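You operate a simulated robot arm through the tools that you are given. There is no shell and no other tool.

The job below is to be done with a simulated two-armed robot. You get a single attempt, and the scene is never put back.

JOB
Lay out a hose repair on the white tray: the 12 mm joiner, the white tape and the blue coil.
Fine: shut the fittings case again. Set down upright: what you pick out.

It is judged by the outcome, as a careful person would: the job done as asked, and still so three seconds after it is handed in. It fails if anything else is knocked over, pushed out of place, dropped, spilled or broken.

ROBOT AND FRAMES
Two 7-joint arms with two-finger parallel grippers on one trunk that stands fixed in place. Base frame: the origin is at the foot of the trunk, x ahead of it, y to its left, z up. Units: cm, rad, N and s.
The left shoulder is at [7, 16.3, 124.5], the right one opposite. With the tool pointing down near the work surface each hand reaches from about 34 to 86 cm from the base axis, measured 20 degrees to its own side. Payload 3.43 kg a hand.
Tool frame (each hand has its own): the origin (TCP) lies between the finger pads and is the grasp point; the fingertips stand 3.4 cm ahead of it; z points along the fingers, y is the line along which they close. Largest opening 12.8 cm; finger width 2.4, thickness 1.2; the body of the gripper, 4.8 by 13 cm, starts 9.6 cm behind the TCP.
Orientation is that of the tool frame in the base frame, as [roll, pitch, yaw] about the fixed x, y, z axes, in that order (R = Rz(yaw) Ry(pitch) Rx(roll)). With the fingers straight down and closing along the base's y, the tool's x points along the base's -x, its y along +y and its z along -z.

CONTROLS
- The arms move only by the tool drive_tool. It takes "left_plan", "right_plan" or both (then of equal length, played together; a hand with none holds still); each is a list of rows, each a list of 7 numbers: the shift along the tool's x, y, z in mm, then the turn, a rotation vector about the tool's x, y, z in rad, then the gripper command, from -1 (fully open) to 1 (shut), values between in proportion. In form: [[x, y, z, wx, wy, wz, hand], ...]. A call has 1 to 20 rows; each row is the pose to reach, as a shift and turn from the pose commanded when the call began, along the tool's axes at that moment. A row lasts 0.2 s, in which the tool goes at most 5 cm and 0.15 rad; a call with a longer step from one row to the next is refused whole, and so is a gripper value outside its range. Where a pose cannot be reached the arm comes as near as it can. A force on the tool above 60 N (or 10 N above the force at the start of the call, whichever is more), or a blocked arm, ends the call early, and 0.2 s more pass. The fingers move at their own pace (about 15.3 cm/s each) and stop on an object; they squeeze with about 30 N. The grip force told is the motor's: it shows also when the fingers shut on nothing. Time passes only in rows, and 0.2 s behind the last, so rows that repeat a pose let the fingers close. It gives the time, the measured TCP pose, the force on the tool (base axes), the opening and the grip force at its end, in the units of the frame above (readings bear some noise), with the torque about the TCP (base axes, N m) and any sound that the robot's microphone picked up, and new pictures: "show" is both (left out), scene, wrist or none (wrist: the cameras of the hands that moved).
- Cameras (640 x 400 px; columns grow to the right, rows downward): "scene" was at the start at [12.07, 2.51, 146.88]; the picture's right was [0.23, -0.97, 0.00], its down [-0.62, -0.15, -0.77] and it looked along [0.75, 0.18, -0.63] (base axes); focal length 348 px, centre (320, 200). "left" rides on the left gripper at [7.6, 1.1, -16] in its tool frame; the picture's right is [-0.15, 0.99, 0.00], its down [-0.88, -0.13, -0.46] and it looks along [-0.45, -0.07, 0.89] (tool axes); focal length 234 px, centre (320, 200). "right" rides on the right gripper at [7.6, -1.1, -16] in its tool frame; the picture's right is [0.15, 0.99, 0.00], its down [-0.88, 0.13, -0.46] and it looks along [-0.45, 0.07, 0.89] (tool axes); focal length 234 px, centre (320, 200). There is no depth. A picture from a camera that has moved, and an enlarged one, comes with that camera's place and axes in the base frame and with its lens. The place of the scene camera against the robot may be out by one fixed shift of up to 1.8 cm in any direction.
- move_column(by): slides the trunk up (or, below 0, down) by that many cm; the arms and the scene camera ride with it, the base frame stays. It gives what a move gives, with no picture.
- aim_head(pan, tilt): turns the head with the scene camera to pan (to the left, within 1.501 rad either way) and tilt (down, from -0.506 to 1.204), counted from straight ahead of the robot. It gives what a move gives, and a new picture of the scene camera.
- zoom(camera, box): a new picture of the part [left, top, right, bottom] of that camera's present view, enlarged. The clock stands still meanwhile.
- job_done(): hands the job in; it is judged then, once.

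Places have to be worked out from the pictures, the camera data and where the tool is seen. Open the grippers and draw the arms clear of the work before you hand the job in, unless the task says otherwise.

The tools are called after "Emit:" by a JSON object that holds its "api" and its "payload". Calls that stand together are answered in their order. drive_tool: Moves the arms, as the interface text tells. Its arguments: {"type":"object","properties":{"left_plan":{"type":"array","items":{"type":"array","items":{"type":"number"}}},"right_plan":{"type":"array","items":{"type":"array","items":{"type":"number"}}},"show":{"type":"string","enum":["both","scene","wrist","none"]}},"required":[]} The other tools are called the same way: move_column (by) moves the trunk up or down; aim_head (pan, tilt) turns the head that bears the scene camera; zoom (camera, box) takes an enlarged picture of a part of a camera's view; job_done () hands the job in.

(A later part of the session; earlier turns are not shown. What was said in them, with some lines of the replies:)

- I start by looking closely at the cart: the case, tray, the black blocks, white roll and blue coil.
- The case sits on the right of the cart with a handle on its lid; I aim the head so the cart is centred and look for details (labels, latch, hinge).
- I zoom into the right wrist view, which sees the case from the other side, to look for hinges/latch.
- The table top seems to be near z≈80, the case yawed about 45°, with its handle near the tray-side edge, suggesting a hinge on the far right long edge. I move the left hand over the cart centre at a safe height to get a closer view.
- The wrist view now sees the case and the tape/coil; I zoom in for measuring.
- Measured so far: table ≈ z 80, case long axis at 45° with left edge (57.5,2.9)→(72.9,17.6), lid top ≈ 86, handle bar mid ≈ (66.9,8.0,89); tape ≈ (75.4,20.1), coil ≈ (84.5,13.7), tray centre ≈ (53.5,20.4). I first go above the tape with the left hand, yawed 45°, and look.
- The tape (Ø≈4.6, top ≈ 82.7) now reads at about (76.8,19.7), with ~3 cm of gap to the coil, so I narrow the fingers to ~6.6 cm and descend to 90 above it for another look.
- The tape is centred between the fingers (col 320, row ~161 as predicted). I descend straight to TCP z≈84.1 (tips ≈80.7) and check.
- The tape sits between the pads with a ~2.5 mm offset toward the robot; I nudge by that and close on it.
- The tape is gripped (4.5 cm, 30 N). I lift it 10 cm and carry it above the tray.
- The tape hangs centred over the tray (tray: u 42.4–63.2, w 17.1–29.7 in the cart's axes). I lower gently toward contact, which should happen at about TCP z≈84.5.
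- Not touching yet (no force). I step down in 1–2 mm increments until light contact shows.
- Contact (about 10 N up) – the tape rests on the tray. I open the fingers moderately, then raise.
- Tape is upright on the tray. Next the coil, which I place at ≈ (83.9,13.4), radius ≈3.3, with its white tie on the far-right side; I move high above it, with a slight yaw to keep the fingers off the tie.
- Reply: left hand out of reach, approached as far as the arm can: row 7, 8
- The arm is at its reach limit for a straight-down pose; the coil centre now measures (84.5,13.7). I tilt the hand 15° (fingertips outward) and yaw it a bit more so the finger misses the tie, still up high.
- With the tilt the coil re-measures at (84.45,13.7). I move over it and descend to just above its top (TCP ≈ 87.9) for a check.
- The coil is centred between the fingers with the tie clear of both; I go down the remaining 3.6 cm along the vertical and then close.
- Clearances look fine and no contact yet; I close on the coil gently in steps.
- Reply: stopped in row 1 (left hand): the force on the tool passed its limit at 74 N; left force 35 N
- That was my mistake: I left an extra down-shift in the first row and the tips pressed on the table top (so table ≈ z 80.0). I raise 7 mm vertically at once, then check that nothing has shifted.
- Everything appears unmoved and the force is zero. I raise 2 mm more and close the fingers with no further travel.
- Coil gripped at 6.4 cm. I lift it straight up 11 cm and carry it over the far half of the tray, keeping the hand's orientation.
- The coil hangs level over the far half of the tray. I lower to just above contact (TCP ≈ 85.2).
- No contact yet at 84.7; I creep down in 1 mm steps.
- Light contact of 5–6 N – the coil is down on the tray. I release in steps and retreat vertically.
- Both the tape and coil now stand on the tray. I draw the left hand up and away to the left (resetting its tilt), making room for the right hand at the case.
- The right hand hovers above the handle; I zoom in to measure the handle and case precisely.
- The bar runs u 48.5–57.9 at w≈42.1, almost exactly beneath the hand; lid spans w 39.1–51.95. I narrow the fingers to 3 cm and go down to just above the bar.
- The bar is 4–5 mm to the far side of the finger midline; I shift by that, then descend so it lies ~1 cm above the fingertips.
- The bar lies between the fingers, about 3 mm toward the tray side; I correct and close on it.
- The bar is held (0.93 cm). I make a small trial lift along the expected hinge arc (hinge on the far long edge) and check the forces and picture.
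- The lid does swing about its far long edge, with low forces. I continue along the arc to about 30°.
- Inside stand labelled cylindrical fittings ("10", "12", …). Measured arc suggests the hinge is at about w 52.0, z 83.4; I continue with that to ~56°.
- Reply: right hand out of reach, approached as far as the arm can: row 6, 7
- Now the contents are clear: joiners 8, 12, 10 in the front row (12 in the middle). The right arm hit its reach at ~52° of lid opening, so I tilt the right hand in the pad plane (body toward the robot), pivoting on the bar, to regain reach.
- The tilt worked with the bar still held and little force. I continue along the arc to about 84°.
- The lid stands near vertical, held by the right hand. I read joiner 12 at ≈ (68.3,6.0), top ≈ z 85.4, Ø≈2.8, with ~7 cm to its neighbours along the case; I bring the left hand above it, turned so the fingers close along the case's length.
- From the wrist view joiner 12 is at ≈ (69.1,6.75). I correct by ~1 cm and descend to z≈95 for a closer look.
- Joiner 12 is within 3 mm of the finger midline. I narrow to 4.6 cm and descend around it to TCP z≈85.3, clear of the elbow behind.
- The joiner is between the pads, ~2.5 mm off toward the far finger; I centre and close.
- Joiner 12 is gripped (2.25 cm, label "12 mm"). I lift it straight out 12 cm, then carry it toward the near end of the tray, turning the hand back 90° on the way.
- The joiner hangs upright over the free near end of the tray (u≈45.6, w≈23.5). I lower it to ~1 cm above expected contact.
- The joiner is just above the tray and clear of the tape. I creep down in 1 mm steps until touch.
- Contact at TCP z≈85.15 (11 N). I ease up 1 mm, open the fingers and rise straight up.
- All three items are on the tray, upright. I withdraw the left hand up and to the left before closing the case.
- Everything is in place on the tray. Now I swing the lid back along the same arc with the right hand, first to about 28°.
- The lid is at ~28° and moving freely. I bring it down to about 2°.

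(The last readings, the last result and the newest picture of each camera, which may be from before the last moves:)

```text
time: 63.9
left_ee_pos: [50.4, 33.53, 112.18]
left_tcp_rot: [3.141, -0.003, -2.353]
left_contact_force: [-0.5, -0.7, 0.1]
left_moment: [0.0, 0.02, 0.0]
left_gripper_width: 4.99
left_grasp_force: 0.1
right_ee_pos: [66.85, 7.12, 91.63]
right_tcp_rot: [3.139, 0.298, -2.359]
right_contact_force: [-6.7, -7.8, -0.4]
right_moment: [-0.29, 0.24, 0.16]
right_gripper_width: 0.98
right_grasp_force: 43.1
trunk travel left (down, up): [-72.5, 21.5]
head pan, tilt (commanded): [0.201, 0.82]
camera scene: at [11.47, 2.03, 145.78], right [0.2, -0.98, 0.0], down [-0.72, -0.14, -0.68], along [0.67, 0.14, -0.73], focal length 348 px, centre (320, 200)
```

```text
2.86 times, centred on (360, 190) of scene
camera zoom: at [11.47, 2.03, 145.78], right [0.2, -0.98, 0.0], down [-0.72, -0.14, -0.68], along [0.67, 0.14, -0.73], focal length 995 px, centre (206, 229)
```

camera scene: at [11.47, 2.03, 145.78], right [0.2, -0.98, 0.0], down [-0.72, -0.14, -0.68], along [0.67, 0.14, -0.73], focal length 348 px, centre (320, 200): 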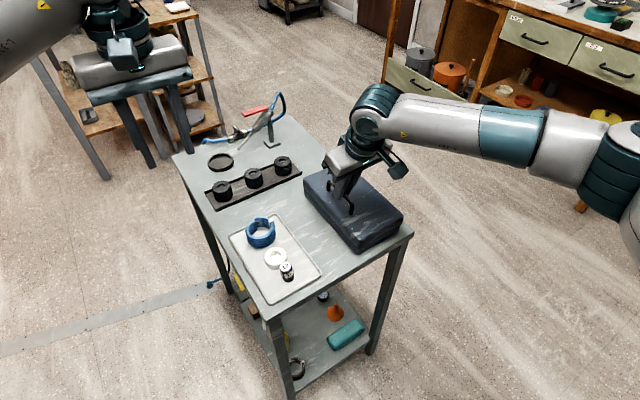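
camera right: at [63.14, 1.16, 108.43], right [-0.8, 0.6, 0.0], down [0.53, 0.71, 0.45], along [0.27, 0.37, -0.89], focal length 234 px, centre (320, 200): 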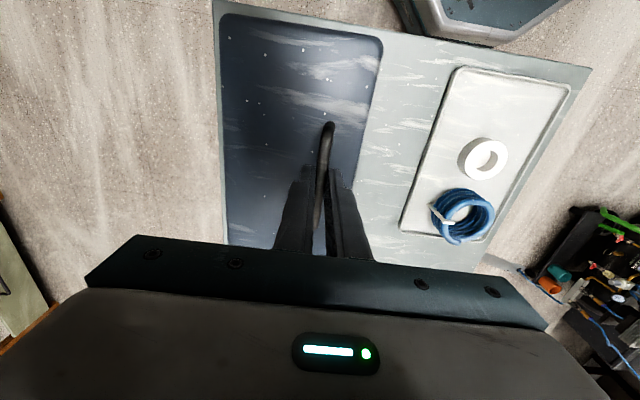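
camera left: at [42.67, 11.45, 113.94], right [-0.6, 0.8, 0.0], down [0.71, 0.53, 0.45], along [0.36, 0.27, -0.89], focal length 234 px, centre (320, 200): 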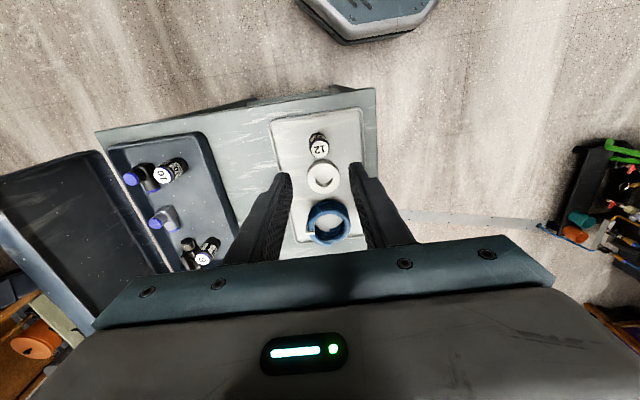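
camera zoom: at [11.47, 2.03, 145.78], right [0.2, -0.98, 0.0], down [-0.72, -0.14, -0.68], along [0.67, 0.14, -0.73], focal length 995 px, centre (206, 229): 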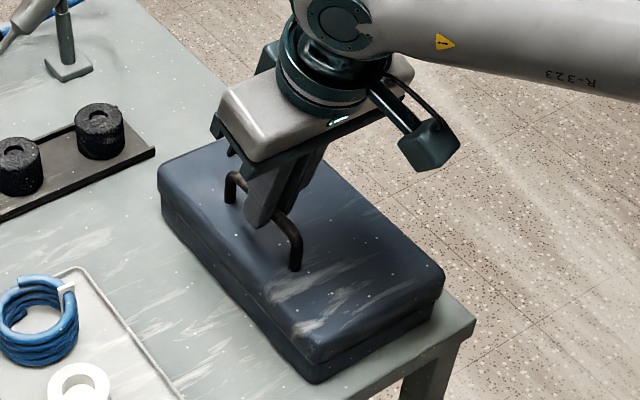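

It's within a couple of degrees of shut; I go the last few millimetres gently.

Emit:
{"api": "drive_tool", "payload": {"right_plan": [[0.5, 1, 1.6, 0, 0, 0, 1], [1.0, 1.9, 3.2, 0, 0, 0, 1], [1.2, 1.9, 4.0, 0, 0, 0, 1]], "show": "none"}}

Emit:
{"api": "zoom", "payload": {"camera": "scene", "box": [300, 150, 420, 260]}}

```text
time: 64.7
left_ee_pos: [50.49, 33.67, 112.22]
left_tcp_rot: [-3.14, -0.003, -2.351]
left_contact_force: [0.2, -0.2, 0.5]
left_moment: [-0.01, -0.01, 0.03]
left_gripper_width: 5.01
left_grasp_force: 0.1
right_ee_pos: [66.75, 7.39, 91.12]
right_tcp_rot: [3.139, 0.3, -2.356]
right_contact_force: [-4.9, -3.7, 0.1]
right_moment: [0.04, -0.01, 0.0]
right_gripper_width: 0.94
right_grasp_force: 43.1
trunk travel left (down, up): [-72.5, 21.5]
head pan, tilt (commanded): [0.201, 0.82]
```

```text
3.64 times, centred on (360, 205) of scene
camera zoom: at [11.5, 2.08, 145.78], right [0.2, -0.98, 0.0], down [-0.72, -0.15, -0.68], along [0.67, 0.14, -0.73], focal length 1266 px, centre (174, 182)
```

zoom: 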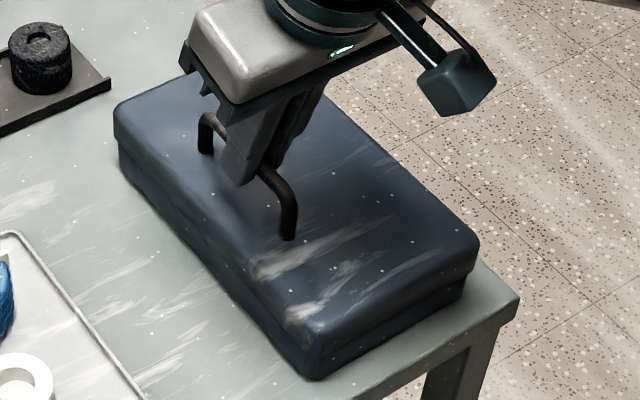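

The seam looks shut; I press 2 mm more to confirm it is seated (expecting a rising force).

Emit:
{"api": "drive_tool", "payload": {"right_plan": [[0.3, 0.3, 1, 0, 0, 0, 1], [0.6, 0.5, 2, 0, 0, 0, 1], [0.6, 0.5, 2, 0, 0, 0, 1]], "show": "none"}}

```text
time: 65.5
left_ee_pos: [50.31, 33.59, 112.24]
left_tcp_rot: [-3.14, -0.001, -2.353]
left_contact_force: [0.0, -0.6, 0.4]
left_moment: [0.0, -0.02, -0.03]
left_gripper_width: 4.98
left_grasp_force: 0.0
right_ee_pos: [66.78, 7.34, 91.15]
right_tcp_rot: [3.141, 0.302, -2.355]
right_contact_force: [-3.1, -0.6, 12.0]
right_moment: [-0.55, 0.55, 0.06]
right_gripper_width: 0.91
right_grasp_force: 43.1
trunk travel left (down, up): [-72.5, 21.5]
head pan, tilt (commanded): [0.201, 0.82]
```

A 12 N upward reaction: the lid is seated. I ease off, open the fingers around the bar, and lift straight up.

Emit:
{"api": "drive_tool", "payload": {"right_plan": [[-0.6, -0.5, -2, 0, 0, 0, 1], [-0.6, -0.5, -2, 0, 0, 0, 0.8], [-0.6, -0.5, -2, 0, 0, 0, 0.53], [-0.6, -0.5, -2, 0, 0, 0, 0.53], [-6, -0.5, -19, 0, 0, 0, 0.53], [-18, -0.5, -58, 0, 0, 0, 0.53], [-32, -0.5, -102, 0, 0, 0, 0.53], [-44, -0.5, -143, 0, 0, 0, 0.53], [-44, -0.5, -143, 0, 0, 0, 0.53]], "show": "both"}}

Emit:
{"api": "zoom", "payload": {"camera": "scene", "box": [190, 110, 430, 310]}}

```text
time: 67.5
left_ee_pos: [50.52, 33.71, 112.08]
left_tcp_rot: [3.141, -0.002, -2.355]
left_contact_force: [0.7, -0.5, -0.4]
left_moment: [0.0, 0.02, -0.01]
left_gripper_width: 4.96
left_grasp_force: 0.1
right_ee_pos: [67.22, 7.43, 105.97]
right_tcp_rot: [3.14, 0.3, -2.358]
right_contact_force: [-0.2, 0.1, -0.4]
right_moment: [-0.03, 0.01, 0.02]
right_gripper_width: 3.01
right_grasp_force: 0.3
trunk travel left (down, up): [-72.5, 21.5]
head pan, tilt (commanded): [0.201, 0.82]
camera scene: at [11.62, 2.13, 145.77], right [0.2, -0.98, 0.0], down [-0.72, -0.15, -0.68], along [0.67, 0.14, -0.73], focal length 348 px, centre (320, 200)
camera right: at [59.53, -1.99, 119.02], right [-0.8, 0.6, -0.04], down [0.41, 0.59, 0.69], along [0.44, 0.54, -0.72], focal length 234 px, centre (320, 200)
```

scene: 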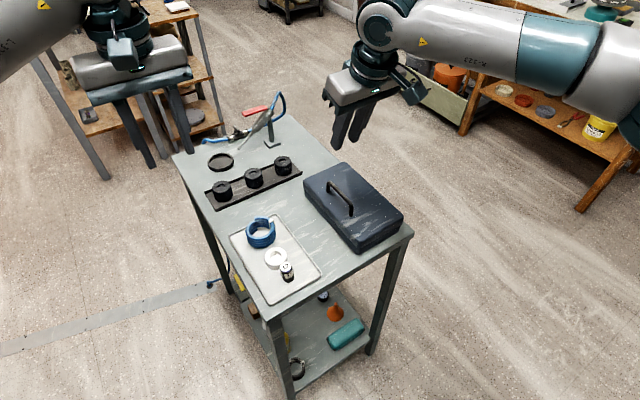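
right: 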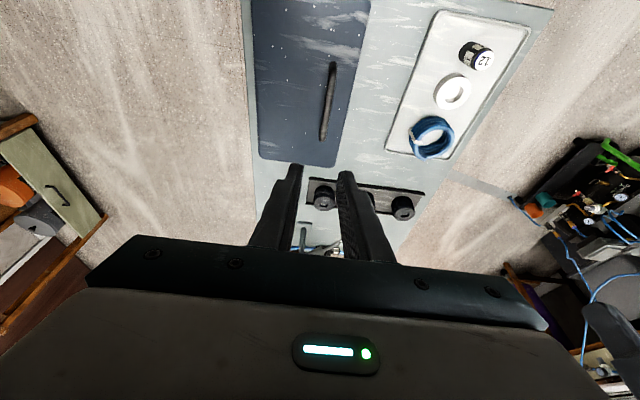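

```text
2.00 times, centred on (310, 210) of scene
camera zoom: at [11.62, 2.13, 145.77], right [0.2, -0.98, 0.0], down [-0.72, -0.15, -0.68], along [0.67, 0.14, -0.73], focal length 696 px, centre (340, 180)
```

zoom: 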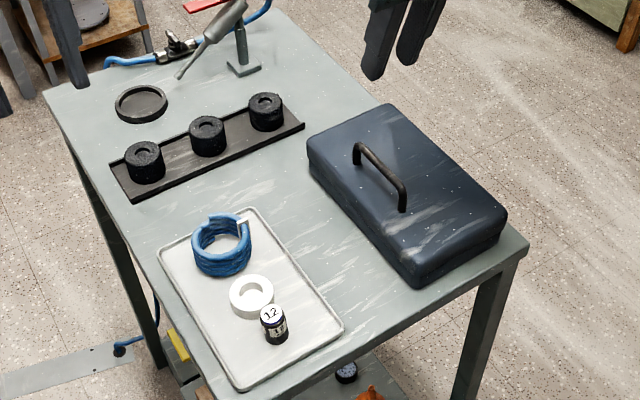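

The case is shut and unmoved, and the tray holds coil, tape and the upright 12 mm joiner. I open both grippers and draw both arms well clear.

Emit:
{"api": "drive_tool", "payload": {"right_plan": [[20, -22, -30, 0.015, 0.038, 0.1, 0.3], [48, -53, -50, 0.032, 0.08, 0.21, 0], [76, -84, -68, 0.049, 0.125, 0.326, -0.5], [104, -114, -86, 0.066, 0.169, 0.441, -1], [130, -143, -103, 0.083, 0.212, 0.555, -1], [156, -172, -119, 0.1, 0.256, 0.67, -1], [181, -200, -134, 0.118, 0.3, 0.785, -1], [181, -200, -134, 0.118, 0.3, 0.785, -1]], "left_plan": [[-10, 10, -15, 0, 0, 0, 0], [-20, 20, -30, 0, 0, 0, -0.5], [-30, 30, -40, 0, 0, 0, -1], [-42, 42, -50, 0, 0, 0, -1], [-42, 42, -50, 0, 0, 0, -1], [-42, 42, -50, 0, 0, 0, -1], [-42, 42, -50, 0, 0, 0, -1], [-42, 42, -50, 0, 0, 0, -1]], "show": "both"}}

Emit:
{"api": "zoom", "payload": {"camera": "scene", "box": [170, 80, 430, 310]}}

Emit:
{"api": "zoom", "payload": {"camera": "scene", "box": [220, 205, 330, 305]}}

Emit:
{"api": "zoom", "payload": {"camera": "scene", "box": [295, 150, 420, 260]}}

```text
time: 69.2
left_ee_pos: [50.31, 39.7, 117.12]
left_tcp_rot: [-3.14, -0.005, -2.353]
left_contact_force: [-0.2, -0.4, 0.0]
left_moment: [0.01, 0.01, 0.03]
left_gripper_width: 12.8
left_grasp_force: 0.0
right_ee_pos: [65.96, -21.75, 113.56]
right_tcp_rot: [-3.135, -0.018, 3.136]
right_contact_force: [-0.3, 0.1, -0.5]
right_moment: [-0.03, 0.04, 0.02]
right_gripper_width: 12.81
right_grasp_force: 0.2
trunk travel left (down, up): [-72.5, 21.5]
head pan, tilt (commanded): [0.201, 0.82]
camera scene: at [11.6, 2.22, 145.77], right [0.2, -0.98, 0.0], down [-0.72, -0.15, -0.68], along [0.67, 0.14, -0.73], focal length 348 px, centre (320, 200)
camera right: at [58.77, -22.75, 129.62], right [-0.14, 0.99, 0.0], down [0.89, 0.13, 0.44], along [0.44, 0.06, -0.9], focal length 234 px, centre (320, 200)
camera left: at [44.29, 35.2, 133.15], right [-0.6, 0.8, 0.0], down [0.71, 0.53, 0.45], along [0.36, 0.27, -0.89], focal length 234 px, centre (320, 200)
```

scene: 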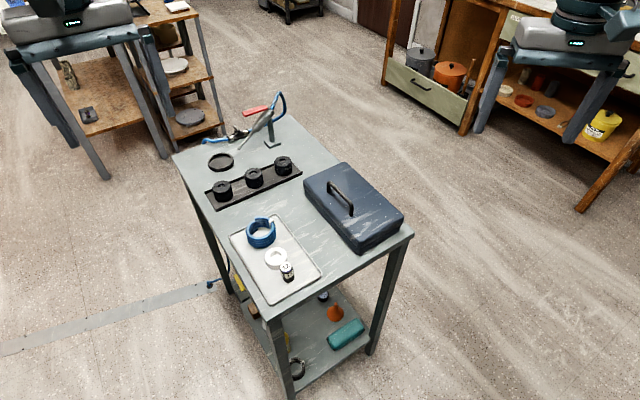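
right: 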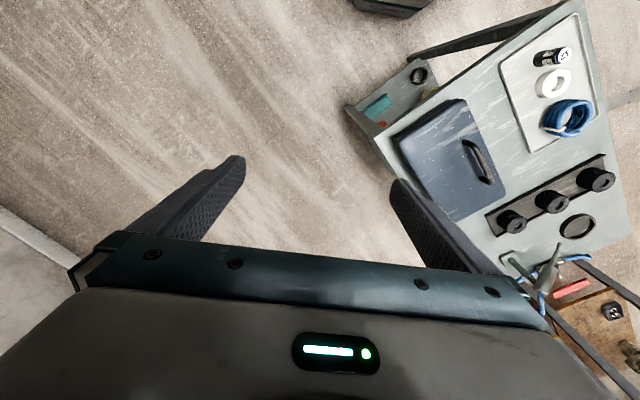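
left: 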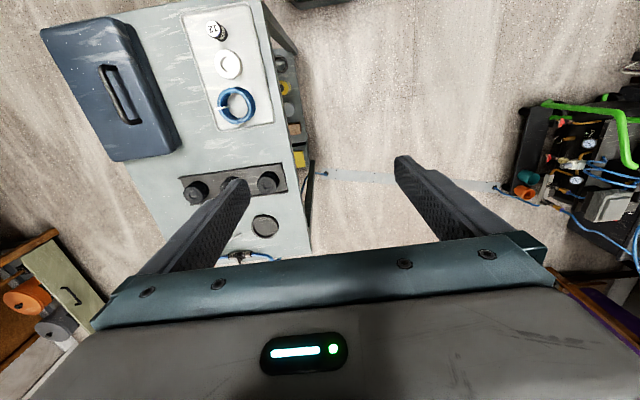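

```text
1.74 times, centred on (300, 195) of scene
camera zoom: at [11.6, 2.22, 145.77], right [0.2, -0.98, 0.0], down [-0.72, -0.15, -0.68], along [0.67, 0.14, -0.73], focal length 605 px, centre (355, 209)
```

zoom: 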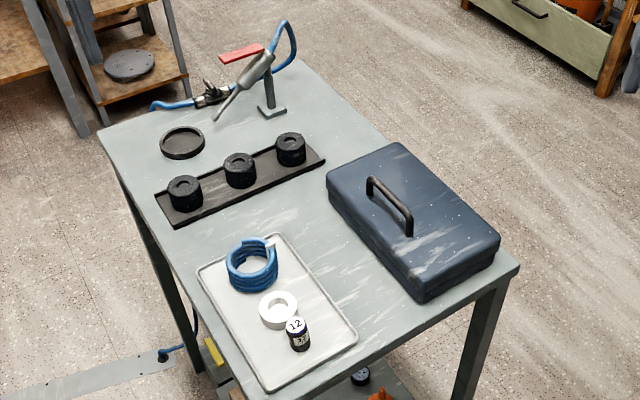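

```text
4.00 times, centred on (275, 255) of scene
camera zoom: at [11.6, 2.22, 145.77], right [0.2, -0.98, 0.0], down [-0.72, -0.15, -0.68], along [0.67, 0.14, -0.73], focal length 1392 px, centre (500, -20)
```

zoom: 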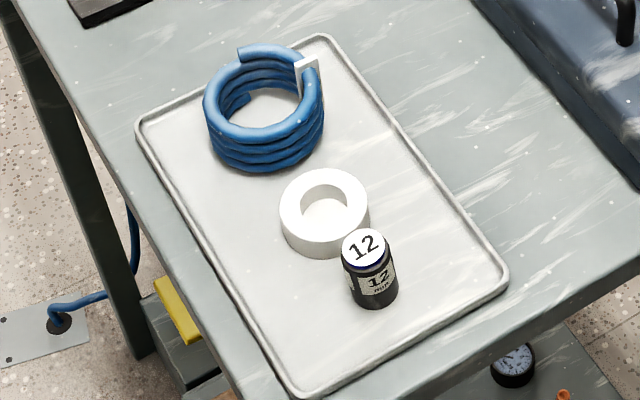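

```text
3.64 times, centred on (358, 205) of scene
camera zoom: at [11.6, 2.22, 145.77], right [0.2, -0.98, 0.0], down [-0.72, -0.15, -0.68], along [0.67, 0.14, -0.73], focal length 1266 px, centre (184, 182)
```

zoom: 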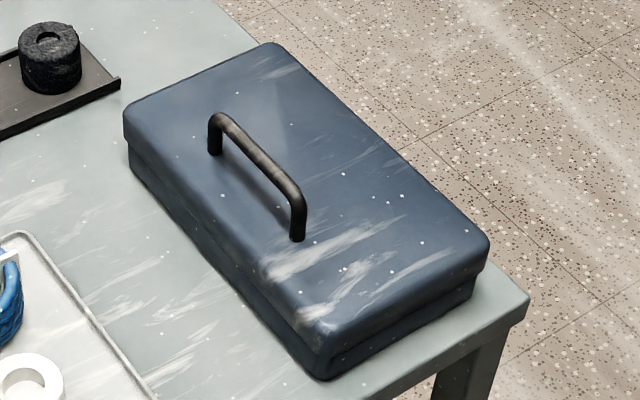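

The final pictures show the 12 mm joiner upright, the white tape and the blue coil all on the white tray. The fittings case is shut where it stood, everything else is undisturbed, and both grippers are open and clear. I hand the job in.

Emit:
{"api": "job_done", "payload": {}}

```text
The job is handed in.
```

I put the 12 mm joiner, the white tape and the blue coil on the white tray. All three are standing upright. I also shut the fittings case again and pressed the lid until it seated, and the final pictures showed nothing else moved or knocked over.

While I was reaching for the coil, I sent one wrong command and the left fingertips pressed on the cart top at about 74 N. The arm stopped itself and I backed off straight away.

Both grippers were open and both arms were clear of the cart when I handed the job in.
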